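You operate a simulated robot arm through the tools that you are given. There is no shell and no other tool. Be economical: measure what you need, move in short steps, check, and stop when the job is done.

The job below is to be done with a simulated two-armed robot. You get a single attempt, and the scene is never put back.

Task
Stow the blue line under bands 1 to 4, in that order.
Fine: use the card from the card tray and put it back in its bay.

It is judged by the outcome, as a careful person would: the job done as asked, and still so three seconds after it is handed in. It fails if anything else is knocked over, pushed out of place, dropped, spilled or broken.

Robot
Two 7-joint arms with fingered hands on one trunk, on a base that drives. Base frame: it is fixed to the floor where the robot stands at the start and does not move with it; the origin is under the middle of the robot, x ahead of it, y to its left, z up; the surface under the hand at the start is at about z = 910. Readings come in mm, rad, newtons and seconds.
The left shoulder is at the start at [40, 146, 1255], the right one opposite. With the tool pointing down near the work surface each hand reaches from about 300 to 720 mm from the robot's upright axis, wherever it stands, measured 20 degrees to its own side. Places, roughly: cleat 1 of the stow board [500, 700, 900]; cleat 2 of the stow board [500, 600, 900]; cleat 3 of the stow board [500, 600, 900]; cleat 4 of the stow board [500, 500, 900]. Payload 4 kg a hand.
Tool frame (each hand has its own): the origin (TCP) lies between the finger pads and is the grasp point; the fingertips stand 26 mm ahead of it; z points along the fingers, y is the line along which they close. Largest opening 148 mm; the body of the gripper starts 73 mm behind the TCP. The gripper is a hand of 3 fingers: y runs from the thumb to the fingers, the wrist lies at [0, 0, -224] in the tool frame, and closing takes about 1.5 s.
Orientation is that of the tool frame in the base frame, as a unit quaternion [x, y, z, w]. With the fingers straight down and closing along the base's y, the tool's x points along the base's -x, its y along +y and its z along -z.

Tools
- The arms move only by the tool move_arm. It takes "left_motion", "right_motion" or both (then of equal length, played together; a hand with none holds still); each is one flat list of numbers, 6 for each row, row after row: the turn, a rotation vector about the tool's x, y, z in units of 120 degrees (1.0 is 120 degrees), then the shift along the tool's x, y, z in units of 300 mm (1.0 is 300 mm). In form: [rx, ry, rz, dx, dy, dz, rx, ry, rz, dx, dy, dz, ...]. A call has 1 to 12 rows; each row is the pose to reach, as a shift and turn from the pose commanded when the call began, along the tool's axes at that moment. "left_grip" and "right_grip" are, for a hand that has rows, the finger opening in mm, from 0 to 148, set as the call begins (left out, the last holds). A call with a number of a shift or a turn outside -1 to 1 is refused whole. Rows are played at 5 a second. More than 50 mm and 0.15 rad between two rows, or a gripper value outside its range, and nothing of the call is played. A pose out of reach is approached as far as the arm can. The call stops where the force on the tool passes 50 N (or 10 N more than at its start, if that is more) or the arm is blocked; 0.2 s more then pass. Each finger travels about 108 mm/s and halts on what it meets, pressing with about 28 N; the grip force reading is that of the motor and also rises with nothing between the fingers. The clock runs only during rows and for 0.2 s after the last one: add rows that repeat a pose to give the fingers time. The reply holds the time, the measured pose of the TCP, the force on the tool along the base axes, the opening and the grip force, in the units named above and with some noise, with the torque about the TCP (base axes, N m) and any sound that the robot's microphone picked up, and new pictures: "show" is both (left out), scene, wrist or none (wrist: the cameras of the hands that moved).
- Cameras (640 x 400 px; columns grow to the right, rows downward): "scene" is now at [98.2, 3.8, 1485.2]; the picture's right is [0.20, -0.98, 0.00], its down [-0.70, -0.14, -0.70] and it looks along [0.68, 0.14, -0.72] (base axes); focal length 287 px, centre (320, 200). "left" rides on the left gripper at [-68, -39, -90] in its tool frame; the picture's right is [0.50, -0.87, 0.00], its down [0.66, 0.38, -0.65] and it looks along [0.57, 0.33, 0.76] (tool axes); focal length 222 px, centre (320, 200). "right" rides on the right gripper at [68, -39, -90] in its tool frame; the picture's right is [0.50, 0.87, 0.00], its down [-0.66, 0.38, -0.65] and it looks along [-0.57, 0.33, 0.76] (tool axes); focal length 222 px, centre (320, 200). There is no depth. A picture from a camera that has moved, and an enlarged one, comes with that camera's place and axes in the base frame and with its lens. The place of the scene camera against the robot may be out by one fixed shift of up to 25 mm in any direction.
- raise_lower(by): slides the trunk up (or, below 0, down) by that many mm; the arms and the scene camera ride with it, the base frame stays. It gives what a move gives, with no picture.
- roll_base(legs): drives the robot by 1 to 6 legs, each [ahead, left, turn to the left] in mm, mm and rad, along the robot's own axes; the way and the turn of a leg run together, so that a leg with both is an arc; at most 1500 mm and 3.142 rad a leg. The arms and the cameras ride along, it lands a little off, and it stops where it bumps. It gives what a move gives, and a new picture of the scene camera.
- move_fingers(finger1, finger2, thumb_bend, hand): sets how far each is bent, from 0 (flat) to 1 (curled in); at 0.3 the hand is open as for a grip, at 0.7 the pads meet at the TCP. One left out holds its place. A second passes; each finger stops where it meets its share of the squeeze, and holds until it gets a number again. A gripper value or a shape takes the hand back. It gives what a move gives, with no picture; readings hold the bend of each and the force on the fingers (four entries, about 0 where the hand has none), thumb and palm.
- set_grasp(shape, hand): the hand has 3 fingers and takes this shape, open, in about a second: jaw (thumb against the fingers, like two jaws); tri (thumb and two fingers); tip (a fingertip pinch); poke (one finger out to press); point (the index stretched); flat (the hand flat); cup (the hand cupped); fist (a fist). The gripper value then closes the fingers along that shape, each until it touches; the sizes above hold for jaw. It gives what a move gives, with no picture.
- pan_tilt(pan, tilt): turns the head with the scene camera to pan (to the left, within 1.501 rad either way) and tilt (down, from -0.506 to 1.204), counted from straight ahead of the robot. It gives what a move gives, and a new picture of the scene camera.
- zoom(camera, box): a new picture of the part [left, top, right, bottom] of that camera's present view, enlarged. It takes no simulated time.
- close_job(): hands the job in; it is judged then, once.

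Work in short steps. Places have to be worked out from the pictures, the camera data and where the tool is seen: move nearer, look again, correct. Check each grasp and each placing, and mend what went wrong. You have 120 turns and 260 pictures in all, those below and enlarged ones among them. Open the grippers and draw the arms clear of the work before you hand the job in, unless the task says otherwise; then end with one line.

The tools are called after "Emit:" as name(argument=value, ...) on one line, values as JSON. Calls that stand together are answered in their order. move_arm: Moves the arms, as the interface text tells. Its arguments: {"type":"object","properties":{"left_motion":{"type":"array","items":{"type":"number"}},"left_grip":{"type":"number"},"right_motion":{"type":"array","items":{"type":"number"}},"right_grip":{"type":"number"},"show":{"type":"string","enum":["both","scene","wrist","none"]}},"required":[]} The other tools are called the same way: raise_lower (by) slides the trunk up or down; set_grasp (shape, hand) gives the hand a shape; move_fingers (finger1, finger2, thumb_bend, hand) moves the fingers one by one; roll_base (legs) drives the base; pan_tilt (pan, tilt) turns the head that bears the scene camera; zoom (camera, box) takes an enlarged picture of a part of a camera's view; close_job () hands the job in.

At the start:

```text
time_s: 0.0
left_tcp_pos: [355.6, 278.7, 1171.2]
left_tcp_rot: [0.0, 1.0, 0.0, 0.0]
left_force: [-0.3, 0.2, 0.3]
left_wrist_torque: [0.01, -0.02, -0.02]
left_finger_gap: 147.7
left_gripper_force: 0.1
left_shape: jaw
left_bend: [0.3, 0.3, 0.3]
left_finger forces: [0.0, 0.0, 0.0, 0.1, 0.1, 0.0]
right_tcp_pos: [379.7, -43.9, 1126.9]
right_tcp_rot: [0.0, 1.0, 0.0, 0.0]
right_force: [0.2, 0.4, -0.4]
right_wrist_torque: [0.01, 0.01, 0.02]
right_finger_gap: 148.0
right_gripper_force: 0.1
right_shape: jaw
right_bend: [0.3, 0.3, 0.3]
right_finger forces: [0.0, 0.0, 0.1, 0.0, 0.1, 0.1]
trunk travel left (down, up): [-425.0, 81.0]
robot x, y, heading: [1.5, 0.9, 0.001]
head pan, tilt: [0.197, 0.798]
```

scene: 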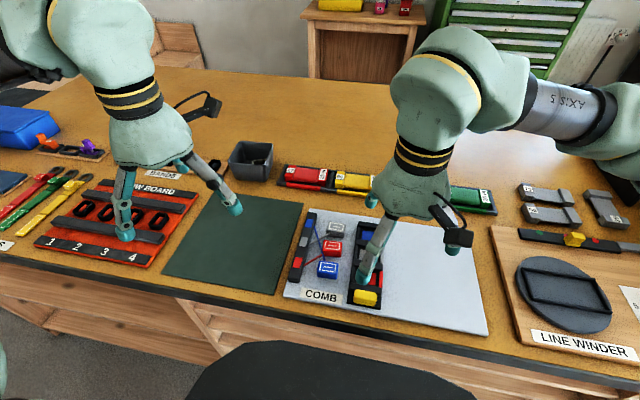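
right: 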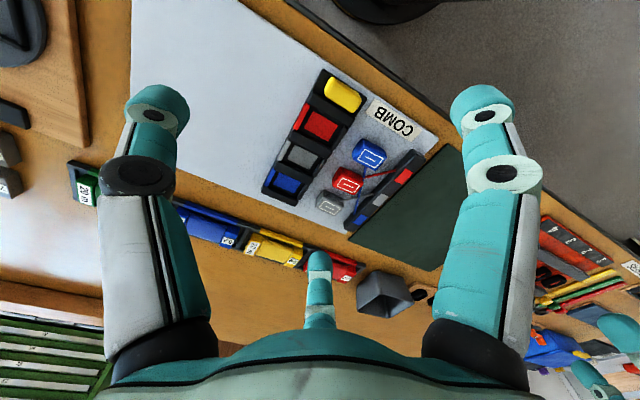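
left: 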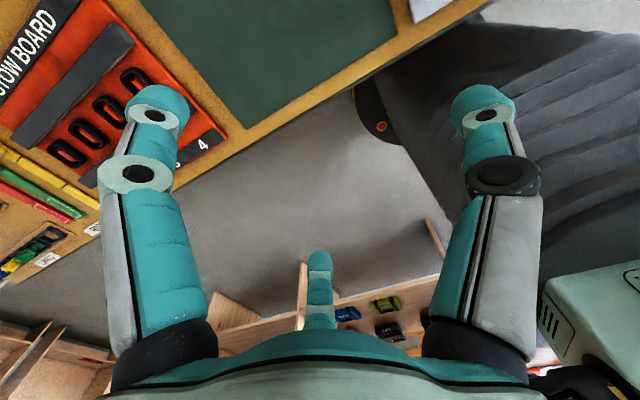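

The stow board is at the left, partly hidden by the left arm. I turn the head towards it to see it better.

Emit:
pan_tilt(pan=0.75, tilt=0.85)

Emit:
zoom(camera="scene", box=[100, 100, 420, 300])

```text
time_s: 1.0
left_tcp_pos: [354.9, 279.0, 1170.7]
left_tcp_rot: [0.0, 1.0, -0.001, 0.001]
left_force: [-0.1, -0.6, -0.2]
left_wrist_torque: [-0.01, -0.01, 0.0]
left_finger_gap: 148.0
left_gripper_force: 0.0
left_shape: jaw
left_bend: [0.3, 0.3, 0.3]
left_finger forces: [0.0, 0.0, 0.0, 0.0, 0.0, 0.0]
right_tcp_pos: [379.6, -43.8, 1126.5]
right_tcp_rot: [0.0, 1.0, 0.001, 0.0]
right_force: [0.4, 0.8, -0.3]
right_wrist_torque: [0.03, 0.0, 0.02]
right_finger_gap: 147.8
right_gripper_force: 0.1
right_shape: jaw
right_bend: [0.3, 0.3, 0.3]
right_finger forces: [0.0, 0.1, 0.1, 0.1, 0.0, 0.0]
trunk travel left (down, up): [-425.0, 81.0]
robot x, y, heading: [-0.2, 2.0, -0.0]
head pan, tilt: [0.75, 0.85]
camera scene: at [76.2, 41.2, 1481.1], right [0.68, -0.73, 0.0], down [-0.55, -0.51, -0.66], along [0.48, 0.45, -0.75], focal length 287 px, centre (320, 200)
```

scene: 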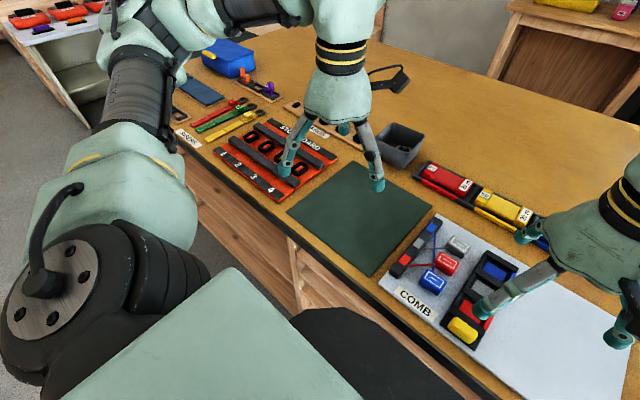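

```text
2.00 times, centred on (260, 200) of scene
camera zoom: at [76.2, 41.2, 1481.1], right [0.68, -0.73, 0.0], down [-0.55, -0.51, -0.66], along [0.48, 0.45, -0.75], focal length 574 px, centre (440, 200)
```

zoom: 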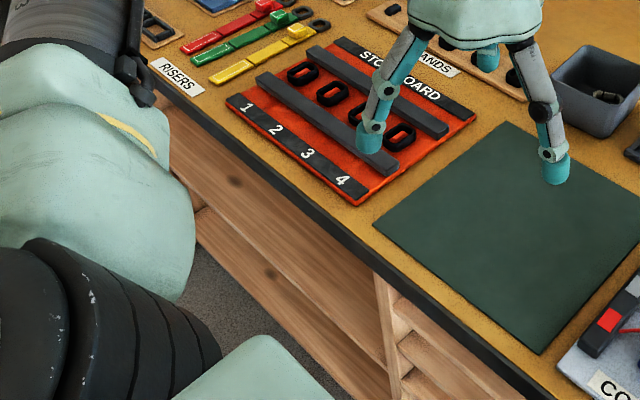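

I see the stow board with black rings; I need to find the blue line and the card tray. I look further left and then over the rest.

Emit:
pan_tilt(pan=1.2, tilt=0.6)

Emit:
zoom(camera="scene", box=[320, 60, 640, 260])

Emit:
zoom(camera="scene", box=[0, 0, 320, 200])

Emit:
pan_tilt(pan=-0.5, tilt=0.7)

Emit:
zoom(camera="right", box=[160, 0, 480, 200])

```text
time_s: 1.9
left_tcp_pos: [356.2, 277.5, 1170.7]
left_tcp_rot: [0.001, 1.0, -0.001, 0.0]
left_force: [0.6, 0.6, -0.8]
left_wrist_torque: [-0.02, -0.01, -0.02]
left_finger_gap: 147.7
left_gripper_force: 0.0
left_shape: jaw
left_bend: [0.3, 0.3, 0.3]
left_finger forces: [0.0, 0.0, 0.0, 0.0, 0.0, 0.0]
right_tcp_pos: [378.9, -44.7, 1126.3]
right_tcp_rot: [0.001, 1.0, 0.0, 0.001]
right_force: [-0.3, 0.7, 0.5]
right_wrist_torque: [0.04, 0.01, -0.01]
right_finger_gap: 148.0
right_gripper_force: 0.0
right_shape: jaw
right_bend: [0.3, 0.3, 0.3]
right_finger forces: [0.0, 0.0, 0.0, 0.0, 0.1, 0.1]
trunk travel left (down, up): [-425.0, 81.0]
robot x, y, heading: [-0.1, 6.3, -0.0]
head pan, tilt: [1.201, 0.6]
camera scene: at [51.0, 70.3, 1501.9], right [0.93, -0.36, 0.0], down [-0.21, -0.53, -0.82], along [0.3, 0.77, -0.57], focal length 287 px, centre (320, 200)
```

scene: 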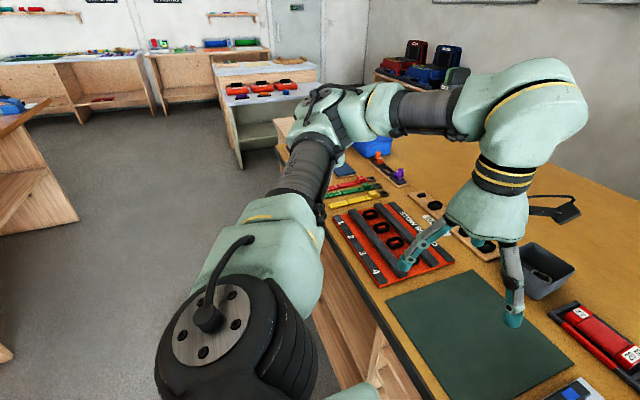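

```text
2.00 times, centred on (480, 160) of scene
camera zoom: at [51.0, 70.3, 1501.9], right [0.93, -0.36, 0.0], down [-0.21, -0.53, -0.82], along [0.3, 0.77, -0.57], focal length 574 px, centre (0, 280)
```

zoom: 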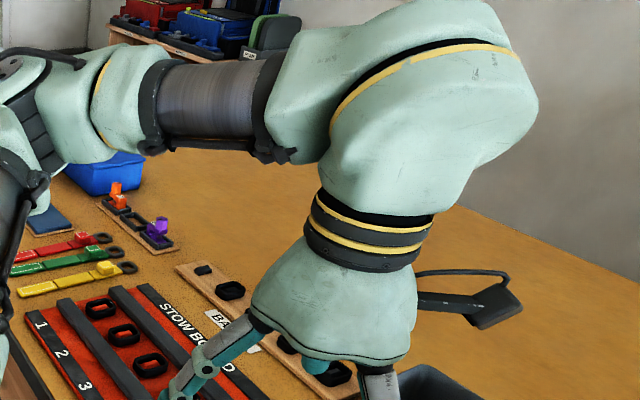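

```text
2.00 times, centred on (160, 100) of scene
camera zoom: at [51.0, 70.3, 1501.9], right [0.93, -0.36, 0.0], down [-0.21, -0.53, -0.82], along [0.3, 0.77, -0.57], focal length 574 px, centre (640, 400)
```

zoom: 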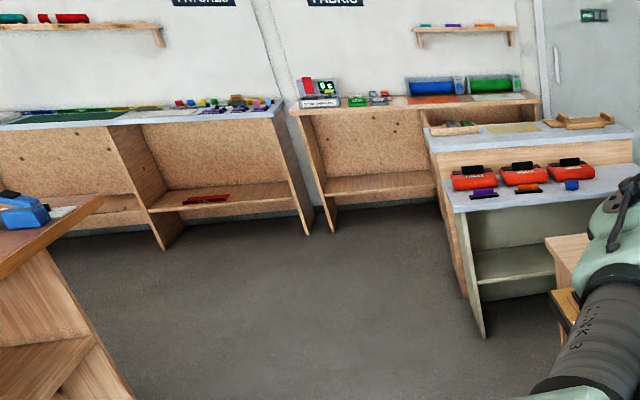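

```text
time_s: 3.6
left_tcp_pos: [355.4, 278.5, 1170.7]
left_tcp_rot: [0.0, 1.0, 0.0, 0.0]
left_force: [-0.1, -0.7, 0.1]
left_wrist_torque: [0.0, 0.0, 0.01]
left_finger_gap: 147.9
left_gripper_force: 0.1
left_shape: jaw
left_bend: [0.3, 0.3, 0.3]
left_finger forces: [0.0, 0.0, 0.0, 0.1, 0.1, 0.1]
right_tcp_pos: [379.8, -44.7, 1127.5]
right_tcp_rot: [0.0, 1.0, 0.0, -0.001]
right_force: [0.4, -1.0, 0.2]
right_wrist_torque: [0.04, 0.01, 0.0]
right_finger_gap: 147.8
right_gripper_force: 0.0
right_shape: jaw
right_bend: [0.3, 0.3, 0.3]
right_finger forces: [0.0, 0.0, 0.0, 0.0, 0.0, 0.1]
trunk travel left (down, up): [-425.0, 81.0]
robot x, y, heading: [-2.0, -1.7, 0.002]
head pan, tilt: [-0.499, 0.7]
camera scene: at [93.6, -52.6, 1493.4], right [-0.48, -0.88, 0.0], down [-0.57, 0.31, -0.76], along [0.67, -0.37, -0.64], focal length 287 px, centre (320, 200)
```

scene: 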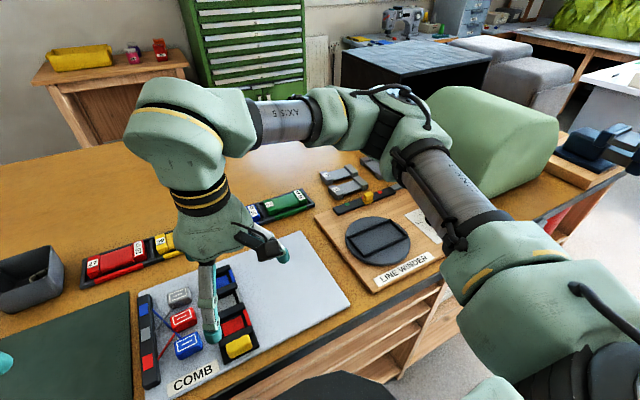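

```text
2.00 times, centred on (320, 100) of right
camera zoom: at [312.6, -82.1, 1217.5], right [-0.5, 0.87, 0.0], down [0.66, 0.38, 0.65], along [0.57, 0.33, -0.76], focal length 444 px, centre (320, 400)
```

zoom: 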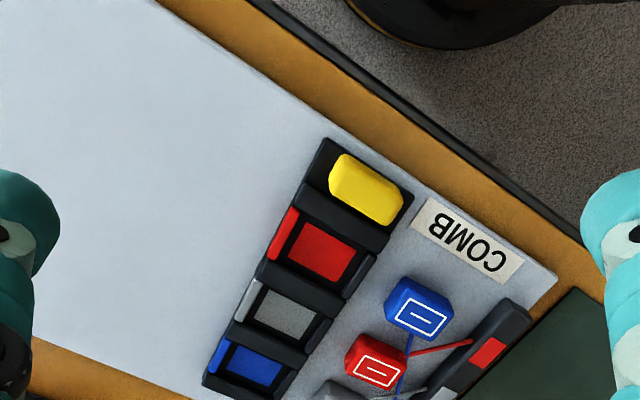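

I check the other objects: the left hand camera's lower left (a tray with coloured pieces) and the coloured "20 m" items.

Emit:
zoom(camera="left", box=[0, 0, 240, 280])

Emit:
zoom(camera="scene", box=[60, 150, 380, 350])

Emit:
zoom(camera="scene", box=[300, 120, 460, 300])

Emit:
zoom(camera="left", box=[200, 240, 440, 390])

```text
1.43 times, centred on (120, 140) of left
camera zoom: at [423.8, 239.2, 1261.2], right [-0.5, -0.87, 0.0], down [-0.66, 0.38, 0.65], along [-0.57, 0.33, -0.76], focal length 317 px, centre (606, 286)
```

zoom: 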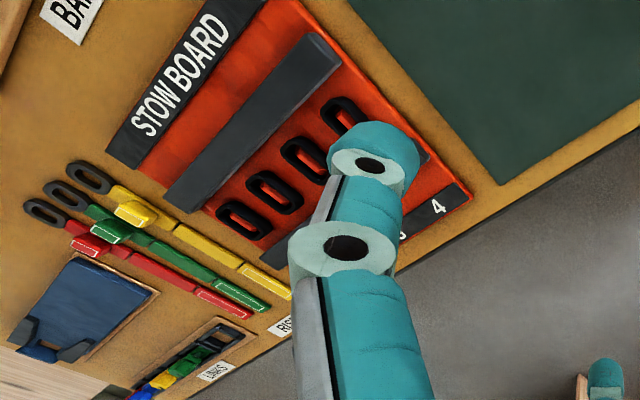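

```text
2.00 times, centred on (220, 250) of scene
camera zoom: at [93.6, -52.6, 1493.4], right [-0.48, -0.88, 0.0], down [-0.57, 0.31, -0.76], along [0.67, -0.37, -0.64], focal length 574 px, centre (520, 100)
```

zoom: 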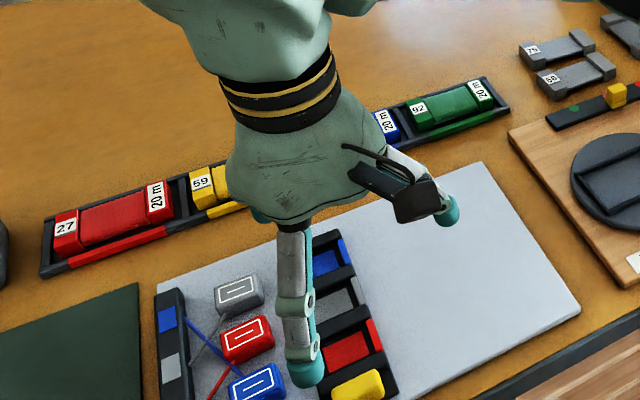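

```text
2.22 times, centred on (380, 210) of scene
camera zoom: at [93.6, -52.6, 1493.4], right [-0.48, -0.88, 0.0], down [-0.57, 0.31, -0.76], along [0.67, -0.37, -0.64], focal length 638 px, centre (187, 178)
```

zoom: 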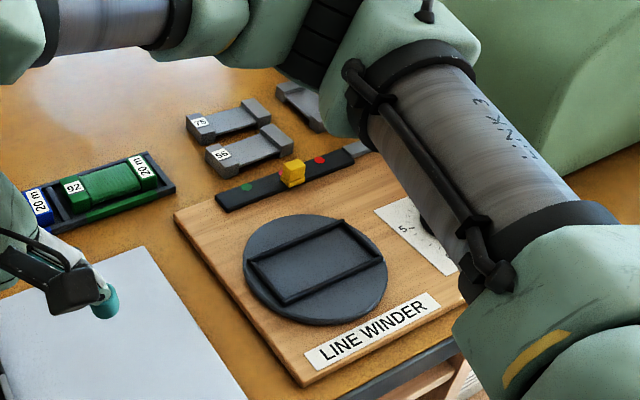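

```text
2.67 times, centred on (320, 315) of left
camera zoom: at [423.8, 239.2, 1261.2], right [-0.5, -0.87, 0.0], down [-0.66, 0.38, 0.65], along [-0.57, 0.33, -0.76], focal length 592 px, centre (320, -107)
```

zoom: 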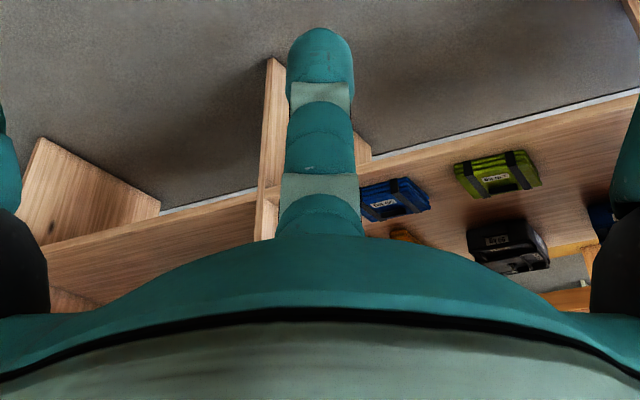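

The card tray holds wound cards (red 27, yellow 59, blue, green 92), the blue one hidden by the right hand. I move the right arm aside and the left one over towards the stow board to look down at it.

Emit:
move_arm(left_motion=[0, 0, 0, -0.1, 0.095, 0, 0, 0, 0, -0.2, 0.19, 0, 0, 0, 0, -0.3, 0.285, 0, 0, 0, 0, -0.4, 0.38, 0, 0, 0, 0, -0.5, 0.475, 0, 0, 0, 0, -0.6, 0.57, 0], right_motion=[0, 0, 0, 0, -0.15, -0.05, 0, 0, 0, 0, -0.3, -0.1, 0, 0, 0, 0, -0.45, -0.15, 0, 0, 0, 0, -0.6, -0.2, 0, 0, 0, 0, -0.75, -0.25, 0, 0, 0, 0, -0.9, -0.3], show="wrist")

Emit:
pan_tilt(pan=0.0, tilt=0.75)

```text
time_s: 5.0
left_tcp_pos: [533.5, 450.2, 1171.0]
left_tcp_rot: [0.0, 1.0, 0.001, 0.0]
left_force: [-0.5, -0.5, -0.1]
left_wrist_torque: [-0.05, -0.02, -0.03]
left_finger_gap: 148.1
left_gripper_force: 0.1
left_shape: jaw
left_bend: [0.3, 0.3, 0.3]
left_finger forces: [0.1, 0.1, 0.0, 0.0, 0.0, 0.0]
right_tcp_pos: [381.2, -315.1, 1215.3]
right_tcp_rot: [0.0, 1.0, 0.001, -0.001]
right_force: [0.3, 0.1, -0.3]
right_wrist_torque: [-0.02, 0.01, 0.01]
right_finger_gap: 147.8
right_gripper_force: 0.1
right_shape: jaw
right_bend: [0.3, 0.3, 0.3]
right_finger forces: [0.0, 0.0, 0.1, 0.0, 0.0, 0.1]
trunk travel left (down, up): [-425.0, 81.0]
robot x, y, heading: [-0.7, 3.4, -0.006]
head pan, tilt: [-0.499, 0.7]
camera right: at [313.3, -352.9, 1307.3], right [-0.5, 0.87, 0.0], down [0.66, 0.38, 0.65], along [0.56, 0.33, -0.76], focal length 222 px, centre (320, 200)
camera left: at [602.1, 410.2, 1260.7], right [-0.5, -0.87, 0.0], down [-0.65, 0.38, 0.65], along [-0.57, 0.33, -0.76], focal length 222 px, centre (320, 200)
```

right: 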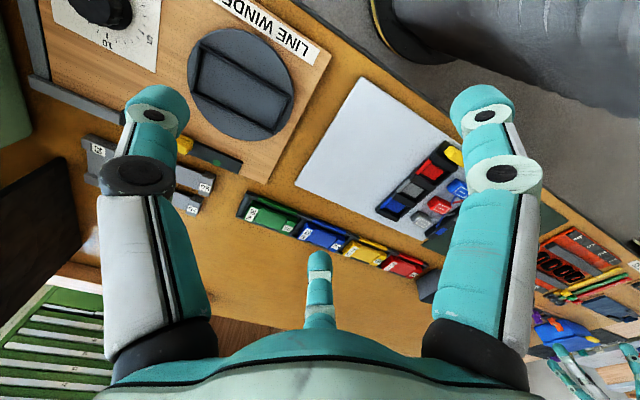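
left: 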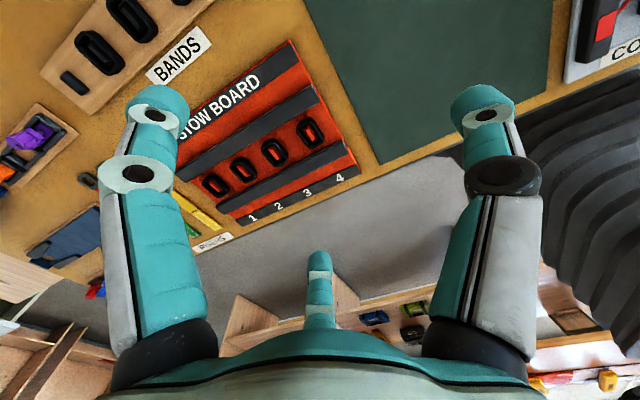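

```text
time_s: 5.9
left_tcp_pos: [534.6, 450.9, 1171.1]
left_tcp_rot: [0.0, 1.0, 0.001, 0.0]
left_force: [0.5, -0.4, 0.1]
left_wrist_torque: [0.01, 0.0, 0.02]
left_finger_gap: 147.8
left_gripper_force: 0.0
left_shape: jaw
left_bend: [0.3, 0.3, 0.3]
left_finger forces: [0.1, 0.1, 0.1, 0.1, 0.0, 0.1]
right_tcp_pos: [379.8, -313.4, 1216.6]
right_tcp_rot: [0.001, 1.0, 0.0, 0.0]
right_force: [-0.1, -0.3, 0.3]
right_wrist_torque: [0.0, 0.02, 0.01]
right_finger_gap: 148.0
right_gripper_force: 0.0
right_shape: jaw
right_bend: [0.3, 0.3, 0.3]
right_finger forces: [0.0, 0.0, 0.1, 0.0, 0.0, 0.1]
trunk travel left (down, up): [-425.0, 81.0]
robot x, y, heading: [-1.1, 1.7, 0.001]
head pan, tilt: [0.0, 0.75]
camera scene: at [101.8, -11.9, 1489.1], right [0.0, -1.0, 0.0], down [-0.68, 0.0, -0.73], along [0.73, 0.0, -0.68], focal length 287 px, centre (320, 200)
```

scene: 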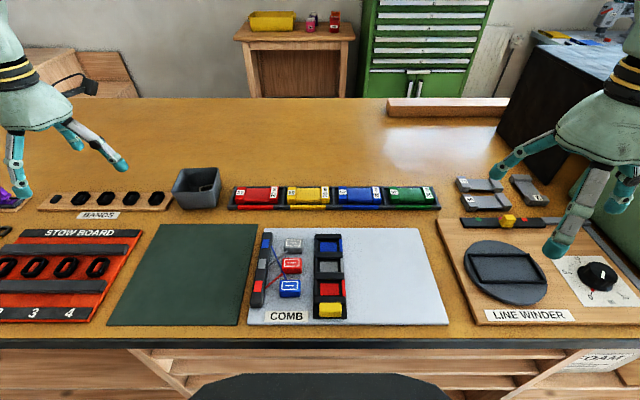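

Emit:
zoom(camera="scene", box=[220, 160, 460, 310])

Emit:
zoom(camera="scene", box=[320, 165, 440, 225])

Emit:
zoom(camera="scene", box=[0, 170, 240, 320])

Emit:
zoom(camera="left", box=[170, 30, 390, 230])

```text
2.67 times, centred on (340, 235) of scene
camera zoom: at [101.8, -11.9, 1489.1], right [0.0, -1.0, 0.0], down [-0.68, 0.0, -0.73], along [0.73, 0.0, -0.68], focal length 765 px, centre (267, 107)
```

zoom: 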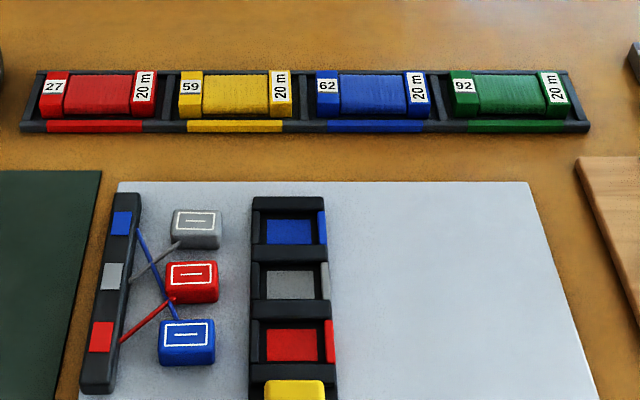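

```text
5.33 times, centred on (380, 195) of scene
camera zoom: at [101.8, -11.9, 1489.1], right [0.0, -1.0, 0.0], down [-0.68, 0.0, -0.73], along [0.73, 0.0, -0.68], focal length 1531 px, centre (0, 227)
```

zoom: 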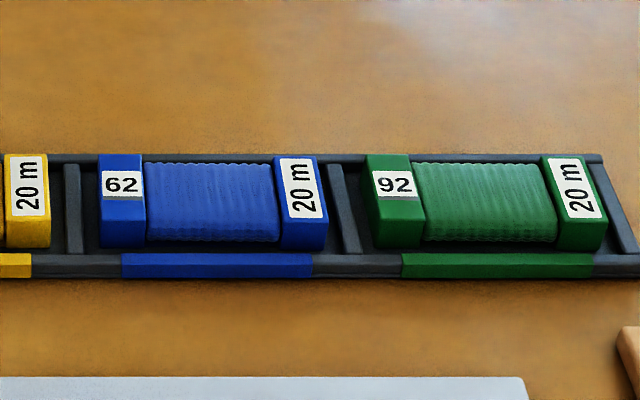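

```text
2.67 times, centred on (120, 245) of scene
camera zoom: at [101.8, -11.9, 1489.1], right [0.0, -1.0, 0.0], down [-0.68, 0.0, -0.73], along [0.73, 0.0, -0.68], focal length 765 px, centre (853, 80)
```

zoom: 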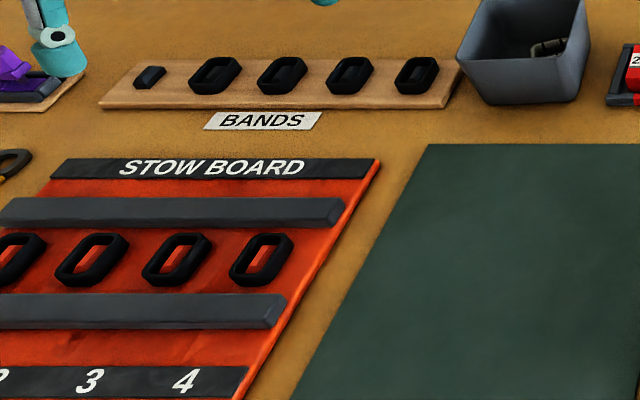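

```text
2.00 times, centred on (280, 130) of left
camera zoom: at [601.7, 411.0, 1260.2], right [-0.5, -0.87, 0.0], down [-0.66, 0.38, 0.65], along [-0.57, 0.33, -0.76], focal length 444 px, centre (400, 340)
```

zoom: 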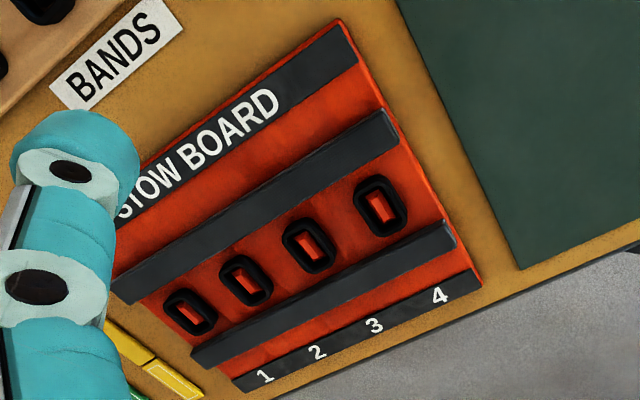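

The blue card (62, 20 m) sits at about (737, −124); it's within reach of the left arm if the robot goes a little right and ahead. I drive there.

Emit:
roll_base(legs=[[0, -270, 0], [80, 0, 0]])

Emit:
move_arm(left_motion=[0, 0, 0.068, 0.02, -0.07, 0.01, 0, 0, 0.136, 0.04, -0.14, 0.02, 0, 0, 0.204, 0.06, -0.21, 0.03, 0, 0, 0.272, 0.08, -0.28, 0.04, 0, 0, 0.34, 0.1, -0.35, 0.05, 0, 0, 0.408, 0.12, -0.42, 0.06, 0, 0, 0.476, 0.1, -0.5, 0.07, 0, 0, 0.544, 0.1, -0.58, 0.08, 0, 0, 0.612, 0.05, -0.66, 0.09, 0, 0, 0.68, 0, -0.72, 0.1, 0, 0, 0.75, -0.05, -0.78, 0.1], show="wrist")

```text
time_s: 8.7
left_tcp_pos: [603.8, 181.4, 1165.2]
left_tcp_rot: [-0.003, 1.0, 0.001, -0.005]
left_force: [0.8, -0.4, -0.7]
left_wrist_torque: [0.01, 0.09, -0.01]
left_finger_gap: 147.9
left_gripper_force: 0.1
left_shape: jaw
left_bend: [0.3, 0.3, 0.3]
left_finger forces: [0.1, 0.0, 0.0, 0.0, 0.0, 0.0]
right_tcp_pos: [455.6, -581.7, 1212.9]
right_tcp_rot: [-0.003, 1.0, -0.001, -0.006]
right_force: [1.4, -0.8, -0.7]
right_wrist_torque: [0.02, 0.06, 0.03]
right_finger_gap: 147.9
right_gripper_force: 0.0
right_shape: jaw
right_bend: [0.3, 0.3, 0.3]
right_finger forces: [0.1, 0.0, 0.1, 0.0, 0.0, 0.0]
trunk travel left (down, up): [-425.0, 81.0]
robot x, y, heading: [64.9, -267.7, 0.009]
head pan, tilt: [0.0, 0.75]
stopped in leg 2: the robot was blocked; the commanded pose is now the measured one
camera scene: at [177.4, -282.4, 1488.2], right [0.01, -1.0, 0.0], down [-0.69, 0.0, -0.73], along [0.73, 0.01, -0.69], focal length 287 px, centre (320, 200)
```

scene: 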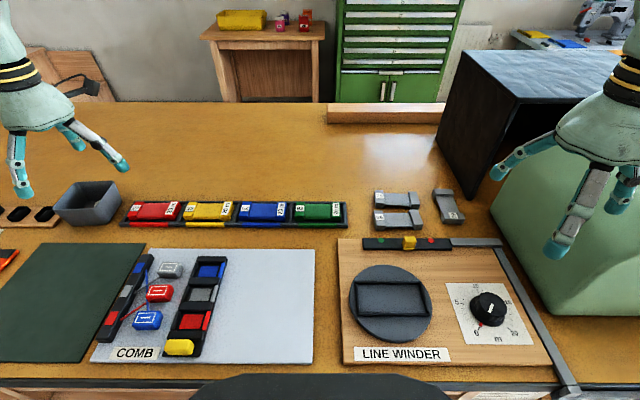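

```text
time_s: 11.1
left_tcp_pos: [610.7, -53.5, 1138.7]
left_tcp_rot: [0.707, 0.707, -0.001, -0.002]
left_force: [-0.7, -0.5, 0.1]
left_wrist_torque: [0.02, 0.03, 0.01]
left_finger_gap: 147.8
left_gripper_force: 0.2
left_shape: jaw
left_bend: [0.3, 0.3, 0.3]
left_finger forces: [0.0, 0.0, 0.1, 0.0, 0.0, 0.0]
right_tcp_pos: [447.9, -581.9, 1214.9]
right_tcp_rot: [-0.003, 1.0, 0.001, -0.003]
right_force: [-0.9, 0.0, 0.0]
right_wrist_torque: [0.0, -0.02, -0.01]
right_finger_gap: 148.0
right_gripper_force: 0.2
right_shape: jaw
right_bend: [0.3, 0.3, 0.3]
right_finger forces: [0.0, 0.0, 0.1, 0.1, 0.1, 0.0]
trunk travel left (down, up): [-425.0, 81.0]
robot x, y, heading: [65.7, -272.8, 0.01]
head pan, tilt: [0.0, 0.75]
camera left: at [573.4, -121.0, 1228.9], right [-0.87, 0.5, 0.0], down [0.38, 0.66, 0.65], along [0.32, 0.57, -0.76], focal length 222 px, centre (320, 200)
```

left: 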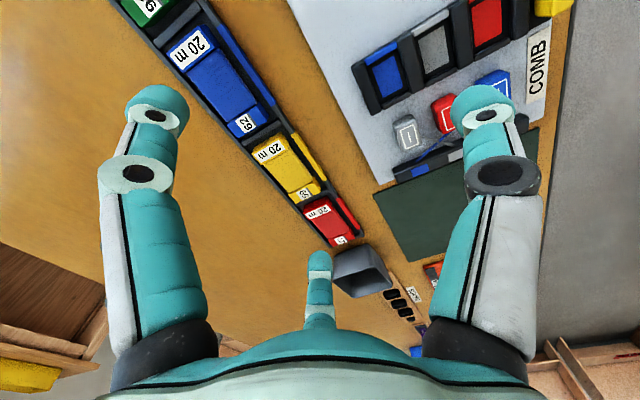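

The base met the table edge at +65 mm. I zoom on the blue card from both cameras to measure it.

Emit:
zoom(camera="left", box=[140, 0, 340, 150])

Emit:
zoom(camera="scene", box=[170, 180, 350, 240])

```text
2.67 times, centred on (240, 75) of left
camera zoom: at [573.4, -121.0, 1228.9], right [-0.87, 0.5, 0.0], down [0.38, 0.66, 0.65], along [0.32, 0.57, -0.76], focal length 592 px, centre (533, 533)
```

zoom: 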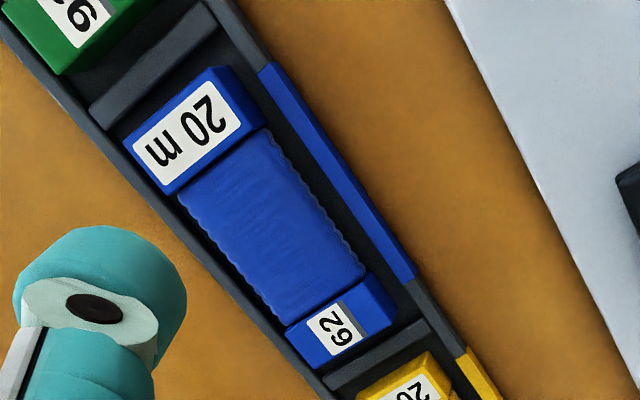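

```text
3.56 times, centred on (260, 210) of scene
camera zoom: at [167.0, -283.2, 1489.1], right [0.01, -1.0, 0.0], down [-0.68, 0.0, -0.73], along [0.73, 0.01, -0.68], focal length 1021 px, centre (533, 164)
```

zoom: 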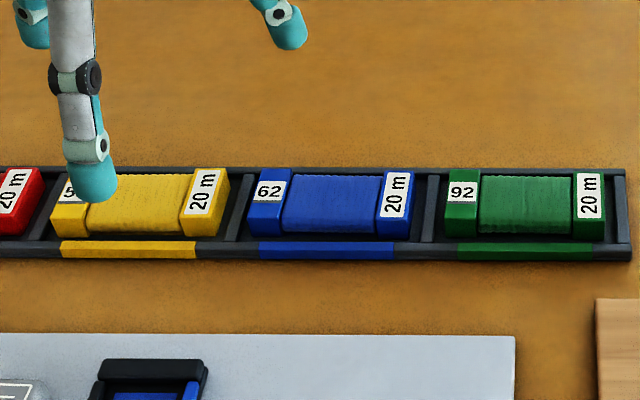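

Card measures roughly 110×50 mm, centred about (716, −118), long side along y. I descend above it to about 1010 to view relative heights.

Emit:
move_arm(left_motion=[0, 0, 0, -0.053, 0.088, 0.1, 0, 0, 0, -0.105, 0.175, 0.2, 0, 0, 0, -0.158, 0.262, 0.3, 0, 0, 0, -0.21, 0.35, 0.4, 0, 0, 0, -0.21, 0.35, 0.43], left_grip=100)

Emit:
zoom(camera="left", box=[160, 0, 480, 200])

Emit:
zoom(camera="scene", box=[170, 140, 350, 240])

```text
time_s: 12.2
left_tcp_pos: [695.7, -101.9, 1041.7]
left_tcp_rot: [0.704, 0.71, 0.0, -0.001]
left_force: [0.2, 0.4, 0.2]
left_wrist_torque: [0.0, 0.01, -0.02]
left_finger_gap: 100.2
left_gripper_force: 0.1
left_shape: jaw
left_bend: [0.29, 0.29, 0.72]
left_finger forces: [0.1, 0.0, 0.0, 0.1, 0.0, 0.0]
left hand out of reach, approached as far as the arm can: row 4, 5
right_tcp_pos: [446.6, -581.1, 1216.7]
right_tcp_rot: [-0.003, 1.0, 0.0, 0.0]
right_force: [-0.9, -0.1, -0.1]
right_wrist_torque: [0.0, 0.02, -0.02]
right_finger_gap: 147.7
right_gripper_force: 0.0
right_shape: jaw
right_bend: [0.3, 0.3, 0.3]
right_finger forces: [0.0, 0.1, 0.1, 0.0, 0.0, 0.0]
trunk travel left (down, up): [-425.0, 81.0]
robot x, y, heading: [63.7, -271.8, 0.008]
head pan, tilt: [0.0, 0.75]
camera scene: at [166.1, -281.4, 1489.1], right [0.01, -1.0, 0.0], down [-0.68, -0.01, -0.73], along [0.73, 0.0, -0.68], focal length 287 px, centre (320, 200)
camera left: at [658.3, -170.6, 1131.6], right [-0.87, 0.49, 0.0], down [0.37, 0.66, 0.65], along [0.32, 0.57, -0.76], focal length 222 px, centre (320, 200)
```

scene: 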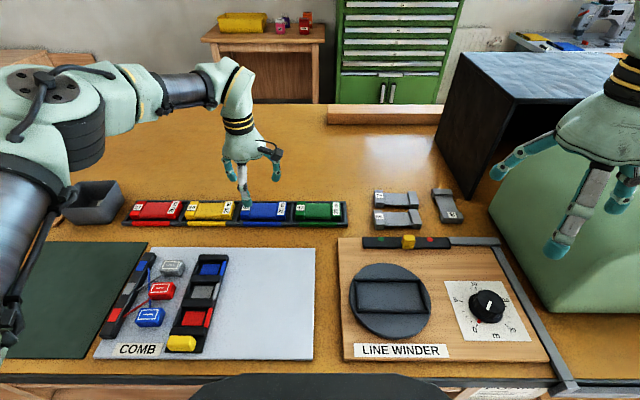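
left: 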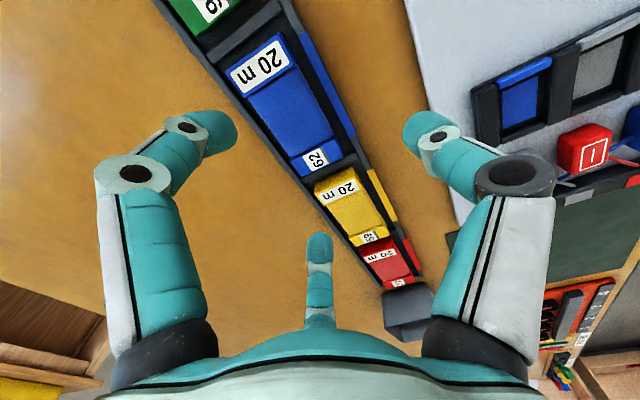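

```text
2.00 times, centred on (320, 100) of left
camera zoom: at [658.3, -170.6, 1131.6], right [-0.87, 0.49, 0.0], down [0.37, 0.66, 0.65], along [0.32, 0.57, -0.76], focal length 444 px, centre (320, 400)
```

zoom: 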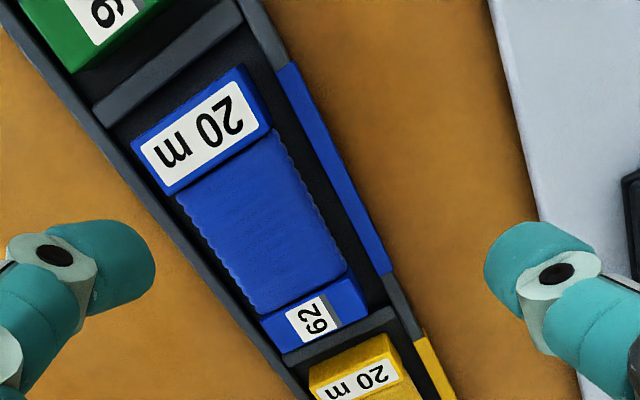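

```text
3.56 times, centred on (260, 190) of scene
camera zoom: at [166.1, -281.4, 1489.1], right [0.01, -1.0, 0.0], down [-0.68, -0.01, -0.73], along [0.73, 0.0, -0.68], focal length 1021 px, centre (533, 236)
```

zoom: 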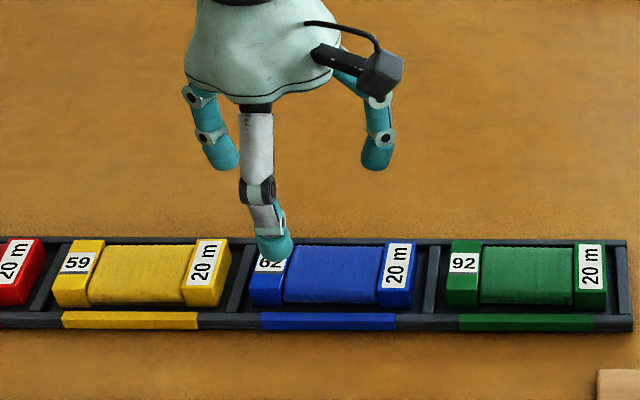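

The arm is short here (shoulder too far back, base blocked by the table). Turning the base a little to the right brings the left shoulder forward; I turn by −0.45 rad.

Emit:
roll_base(legs=[[-8, 0, 0], [0, 0, -0.45]])

```text
time_s: 14.3
left_tcp_pos: [698.3, -393.3, 1041.2]
left_tcp_rot: [0.845, 0.535, 0.0, 0.0]
left_force: [-0.2, 1.1, -0.8]
left_wrist_torque: [-0.02, 0.04, -0.02]
left_finger_gap: 100.5
left_gripper_force: 0.1
left_shape: jaw
left_bend: [0.29, 0.29, 0.72]
left_finger forces: [0.0, 0.0, 0.0, 0.0, 0.1, 0.0]
right_tcp_pos: [266.1, -716.6, 1216.4]
right_tcp_rot: [0.221, 0.975, 0.0, -0.001]
right_force: [0.3, -0.6, 0.5]
right_wrist_torque: [-0.02, 0.02, 0.02]
right_finger_gap: 148.0
right_gripper_force: 0.1
right_shape: jaw
right_bend: [0.3, 0.3, 0.3]
right_finger forces: [0.0, 0.1, 0.0, 0.0, 0.0, 0.0]
trunk travel left (down, up): [-425.0, 81.0]
robot x, y, heading: [55.5, -271.6, -0.446]
head pan, tilt: [0.0, 0.75]
camera scene: at [149.2, -326.6, 1489.1], right [-0.43, -0.9, 0.0], down [-0.62, 0.29, -0.73], along [0.66, -0.31, -0.68], focal length 287 px, centre (320, 200)
```

scene: 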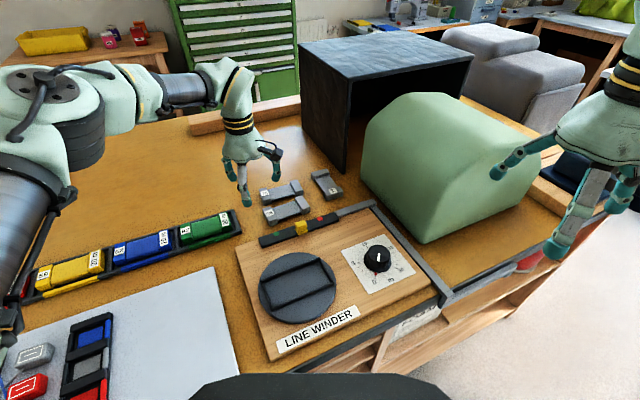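

The base turned freely. Now I bring the hand back over the blue card with its original yaw.

Emit:
move_arm(left_motion=[0, 0, -0.0304, 0.122, -0.048, 0, 0, 0, -0.0608, 0.244, -0.097, 0, 0, 0, -0.0913, 0.366, -0.145, 0, 0, 0, -0.1217, 0.489, -0.194, 0, 0, 0, -0.152, 0.611, -0.242, 0, 0, 0, -0.1826, 0.733, -0.29, 0.04, 0, 0, -0.213, 0.855, -0.339, 0.087])

Emit:
zoom(camera="left", box=[160, 0, 480, 200])

```text
time_s: 15.9
left_tcp_pos: [714.4, -117.2, 1015.1]
left_tcp_rot: [0.705, 0.709, 0.001, 0.001]
left_force: [0.6, -0.9, 0.2]
left_wrist_torque: [0.0, -0.01, -0.03]
left_finger_gap: 100.4
left_gripper_force: 0.2
left_shape: jaw
left_bend: [0.29, 0.29, 0.72]
left_finger forces: [0.0, 0.1, 0.0, 0.0, 0.1, 0.1]
right_tcp_pos: [266.3, -714.8, 1216.5]
right_tcp_rot: [0.219, 0.976, -0.001, -0.001]
right_force: [0.3, 0.1, 0.0]
right_wrist_torque: [-0.02, 0.0, 0.0]
right_finger_gap: 148.0
right_gripper_force: 0.0
right_shape: jaw
right_bend: [0.3, 0.3, 0.3]
right_finger forces: [0.0, 0.1, 0.1, 0.0, 0.1, 0.0]
trunk travel left (down, up): [-425.0, 81.0]
robot x, y, heading: [58.0, -271.8, -0.445]
head pan, tilt: [0.0, 0.75]
camera scene: at [148.7, -324.8, 1489.2], right [-0.43, -0.9, 0.0], down [-0.62, 0.29, -0.73], along [0.66, -0.31, -0.68], focal length 287 px, centre (320, 200)
camera left: at [677.6, -184.6, 1105.5], right [-0.87, 0.5, 0.0], down [0.37, 0.66, 0.65], along [0.32, 0.57, -0.76], focal length 222 px, centre (320, 200)
```

scene: 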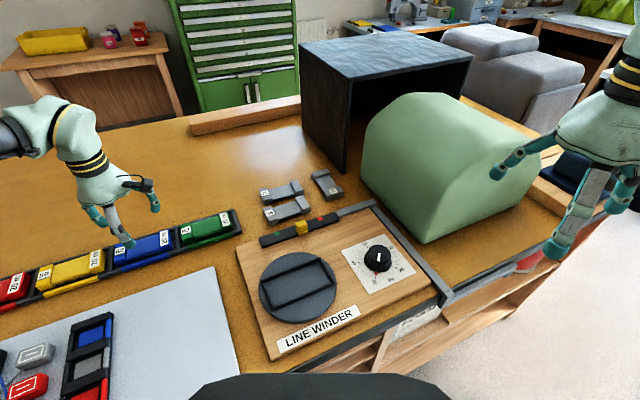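
left: 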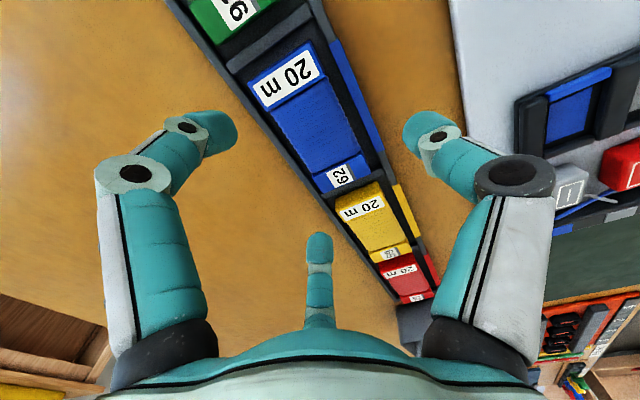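

```text
2.00 times, centred on (320, 100) of left
camera zoom: at [677.6, -184.6, 1105.5], right [-0.87, 0.5, 0.0], down [0.37, 0.66, 0.65], along [0.32, 0.57, -0.76], focal length 444 px, centre (320, 400)
```

zoom: 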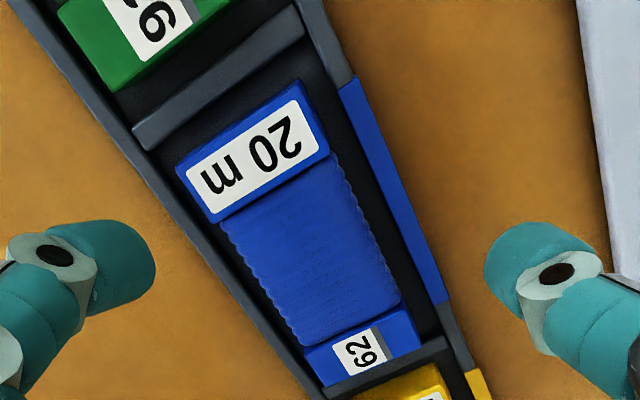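

I judge the card top at z≈930, its centre (716, −117), tray rails just lower (~915). The two fingers sit ±54 mm in y, matching the end blocks, and the thumb is at the middle. I descend to TCP 952 and look.

Emit:
move_arm(left_motion=[0, 0, 0, 0, 0.005, 0.07, 0, 0, 0, 0, 0.005, 0.14, 0, 0, 0, 0, 0.005, 0.21])

Emit:
zoom(camera="left", box=[160, 50, 480, 250])

Emit:
zoom(camera="scene", box=[50, 180, 250, 300])

```text
time_s: 16.7
left_tcp_pos: [717.8, -118.8, 953.7]
left_tcp_rot: [0.706, 0.708, 0.001, -0.001]
left_force: [0.2, 0.9, -0.2]
left_wrist_torque: [0.01, -0.02, -0.01]
left_finger_gap: 100.1
left_gripper_force: 0.0
left_shape: jaw
left_bend: [0.29, 0.29, 0.72]
left_finger forces: [0.1, 0.0, 0.0, 0.0, 0.1, 0.0]
right_tcp_pos: [266.6, -717.2, 1216.1]
right_tcp_rot: [0.22, 0.975, 0.001, -0.001]
right_force: [0.0, -0.8, 0.5]
right_wrist_torque: [0.01, 0.02, 0.01]
right_finger_gap: 147.7
right_gripper_force: 0.0
right_shape: jaw
right_bend: [0.3, 0.3, 0.3]
right_finger forces: [0.1, 0.0, 0.0, 0.0, 0.0, 0.1]
trunk travel left (down, up): [-425.0, 81.0]
robot x, y, heading: [57.9, -271.4, -0.443]
head pan, tilt: [0.0, 0.75]
camera scene: at [148.8, -327.1, 1489.1], right [-0.43, -0.9, 0.0], down [-0.62, 0.29, -0.73], along [0.66, -0.31, -0.68], focal length 287 px, centre (320, 200)
camera left: at [679.9, -186.1, 1043.7], right [-0.87, 0.5, 0.0], down [0.38, 0.66, 0.65], along [0.33, 0.57, -0.76], focal length 222 px, centre (320, 200)
```

scene: 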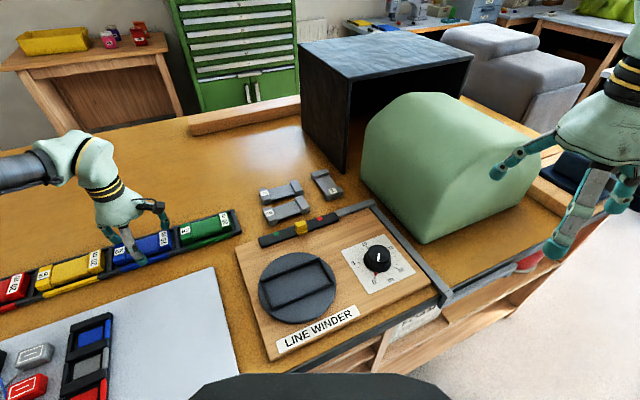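
left: 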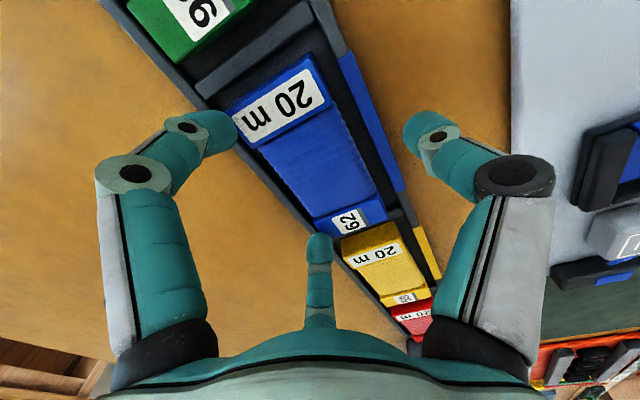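

```text
2.00 times, centred on (320, 150) of left
camera zoom: at [679.9, -186.1, 1043.7], right [-0.87, 0.5, 0.0], down [0.38, 0.66, 0.65], along [0.33, 0.57, -0.76], focal length 444 px, centre (320, 300)
```

zoom: 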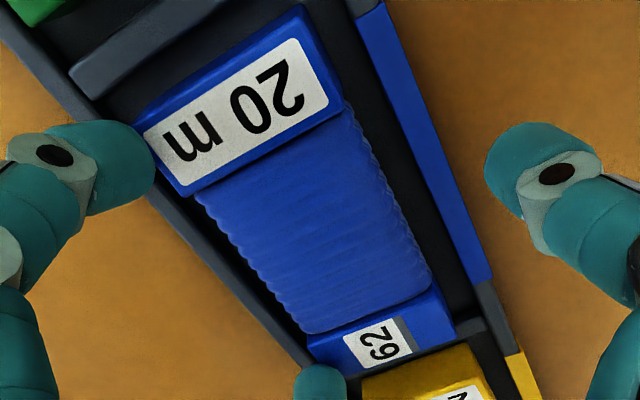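

```text
3.20 times, centred on (150, 240) of scene
camera zoom: at [148.8, -327.1, 1489.1], right [-0.43, -0.9, 0.0], down [-0.62, 0.29, -0.73], along [0.66, -0.31, -0.68], focal length 918 px, centre (864, 72)
```

zoom: 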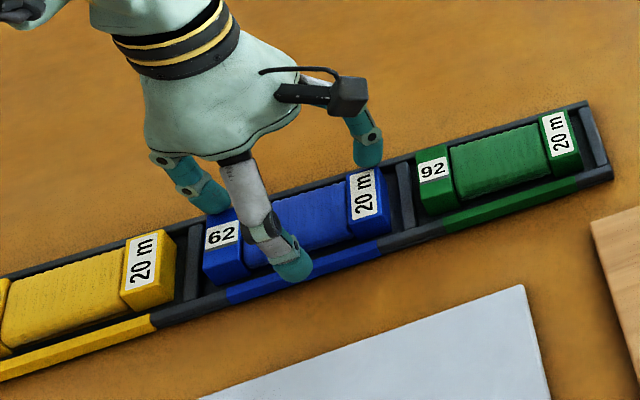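

Fingers line up with the end blocks, thumb in front of the winding. I lower a little further and close.

Emit:
move_arm(left_motion=[0, 0, 0, 0, 0.015, 0.015, 0, 0, 0, 0, 0.015, 0.03, 0, 0, 0, 0, 0.015, 0.03], show="none")

Emit:
move_arm(left_motion=[0, 0, 0, 0, 0, 0, 0, 0, 0, 0, 0, 0, 0, 0, 0, 0, 0, 0, 0, 0, 0, 0, 0, 0, 0, 0, 0, 0, 0, 0, 0, 0, 0, 0, 0, 0], left_grip=30)

Emit:
zoom(camera="scene", box=[50, 180, 250, 300])

```text
time_s: 17.5
left_tcp_pos: [719.9, -120.8, 950.3]
left_tcp_rot: [0.706, 0.709, 0.002, 0.003]
left_force: [-0.9, -1.7, 29.3]
left_wrist_torque: [1.55, -0.75, 0.05]
left_finger_gap: 98.8
left_gripper_force: 0.1
left_shape: jaw
left_bend: [0.29, 0.22, 0.72]
left_finger forces: [0.3, 29.2, 0.0, 0.0, 0.1, 0.0]
right_tcp_pos: [261.9, -717.0, 1216.2]
right_tcp_rot: [0.22, 0.975, 0.001, 0.0]
right_force: [0.2, -0.4, 0.2]
right_wrist_torque: [-0.02, -0.02, -0.01]
right_finger_gap: 148.1
right_gripper_force: 0.1
right_shape: jaw
right_bend: [0.3, 0.3, 0.3]
right_finger forces: [0.1, 0.0, 0.2, 0.0, 0.1, 0.0]
trunk travel left (down, up): [-425.0, 81.0]
robot x, y, heading: [55.8, -268.8, -0.436]
head pan, tilt: [0.0, 0.75]
```

```text
time_s: 18.4
left_tcp_pos: [725.2, -118.4, 950.4]
left_tcp_rot: [0.704, 0.71, 0.003, 0.004]
left_force: [-4.7, 1.2, 14.1]
left_wrist_torque: [0.07, 0.44, -0.05]
left_finger_gap: 31.4
left_gripper_force: 0.0
left_shape: jaw
left_bend: [0.76, 0.76, 0.7]
left_finger forces: [0.8, 1.3, 0.0, 0.0, 12.8, 0.0]
right_tcp_pos: [266.2, -717.1, 1216.0]
right_tcp_rot: [0.22, 0.976, 0.001, -0.001]
right_force: [0.9, 0.0, -0.6]
right_wrist_torque: [0.01, 0.07, -0.01]
right_finger_gap: 147.8
right_gripper_force: 0.0
right_shape: jaw
right_bend: [0.3, 0.3, 0.3]
right_finger forces: [0.0, 0.0, 0.0, 0.0, 0.0, 0.0]
trunk travel left (down, up): [-425.0, 81.0]
robot x, y, heading: [59.1, -267.7, -0.441]
head pan, tilt: [0.0, 0.75]
stopped in row 4 (left hand): the force on the tool passed its limit at 50 N (the readings are from after the stop); the commanded pose is now the measured one
camera scene: at [149.1, -326.9, 1488.6], right [-0.43, -0.9, 0.0], down [-0.62, 0.29, -0.73], along [0.66, -0.31, -0.68], focal length 287 px, centre (320, 200)
camera left: at [687.1, -185.9, 1039.6], right [-0.87, 0.49, -0.01], down [0.37, 0.66, 0.66], along [0.33, 0.57, -0.75], focal length 222 px, centre (320, 200)
```

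scene: 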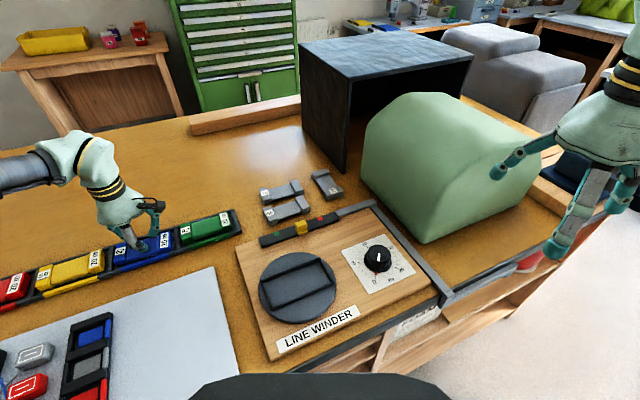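
left: 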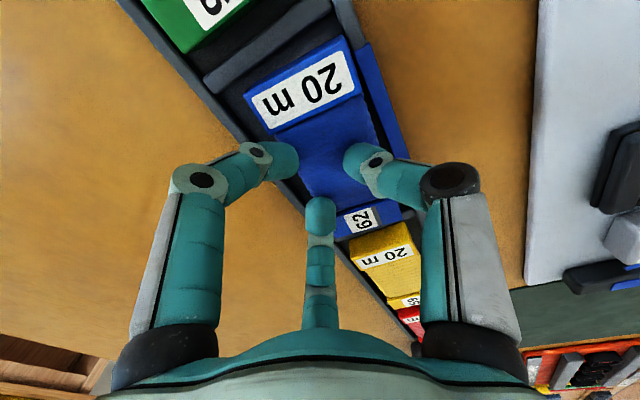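

```text
3.20 times, centred on (150, 240) of scene
camera zoom: at [149.1, -326.9, 1488.6], right [-0.43, -0.9, 0.0], down [-0.62, 0.29, -0.73], along [0.66, -0.31, -0.68], focal length 918 px, centre (864, 72)
```

zoom: 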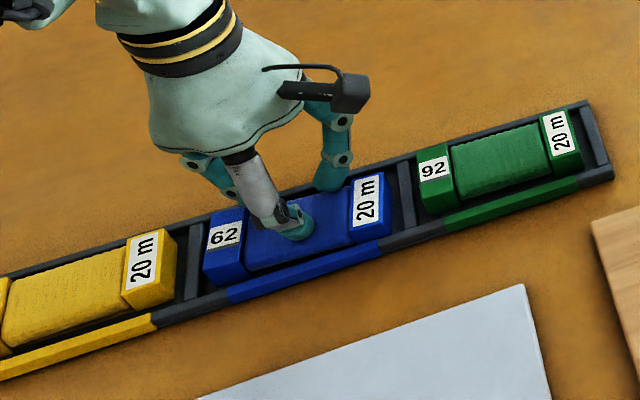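

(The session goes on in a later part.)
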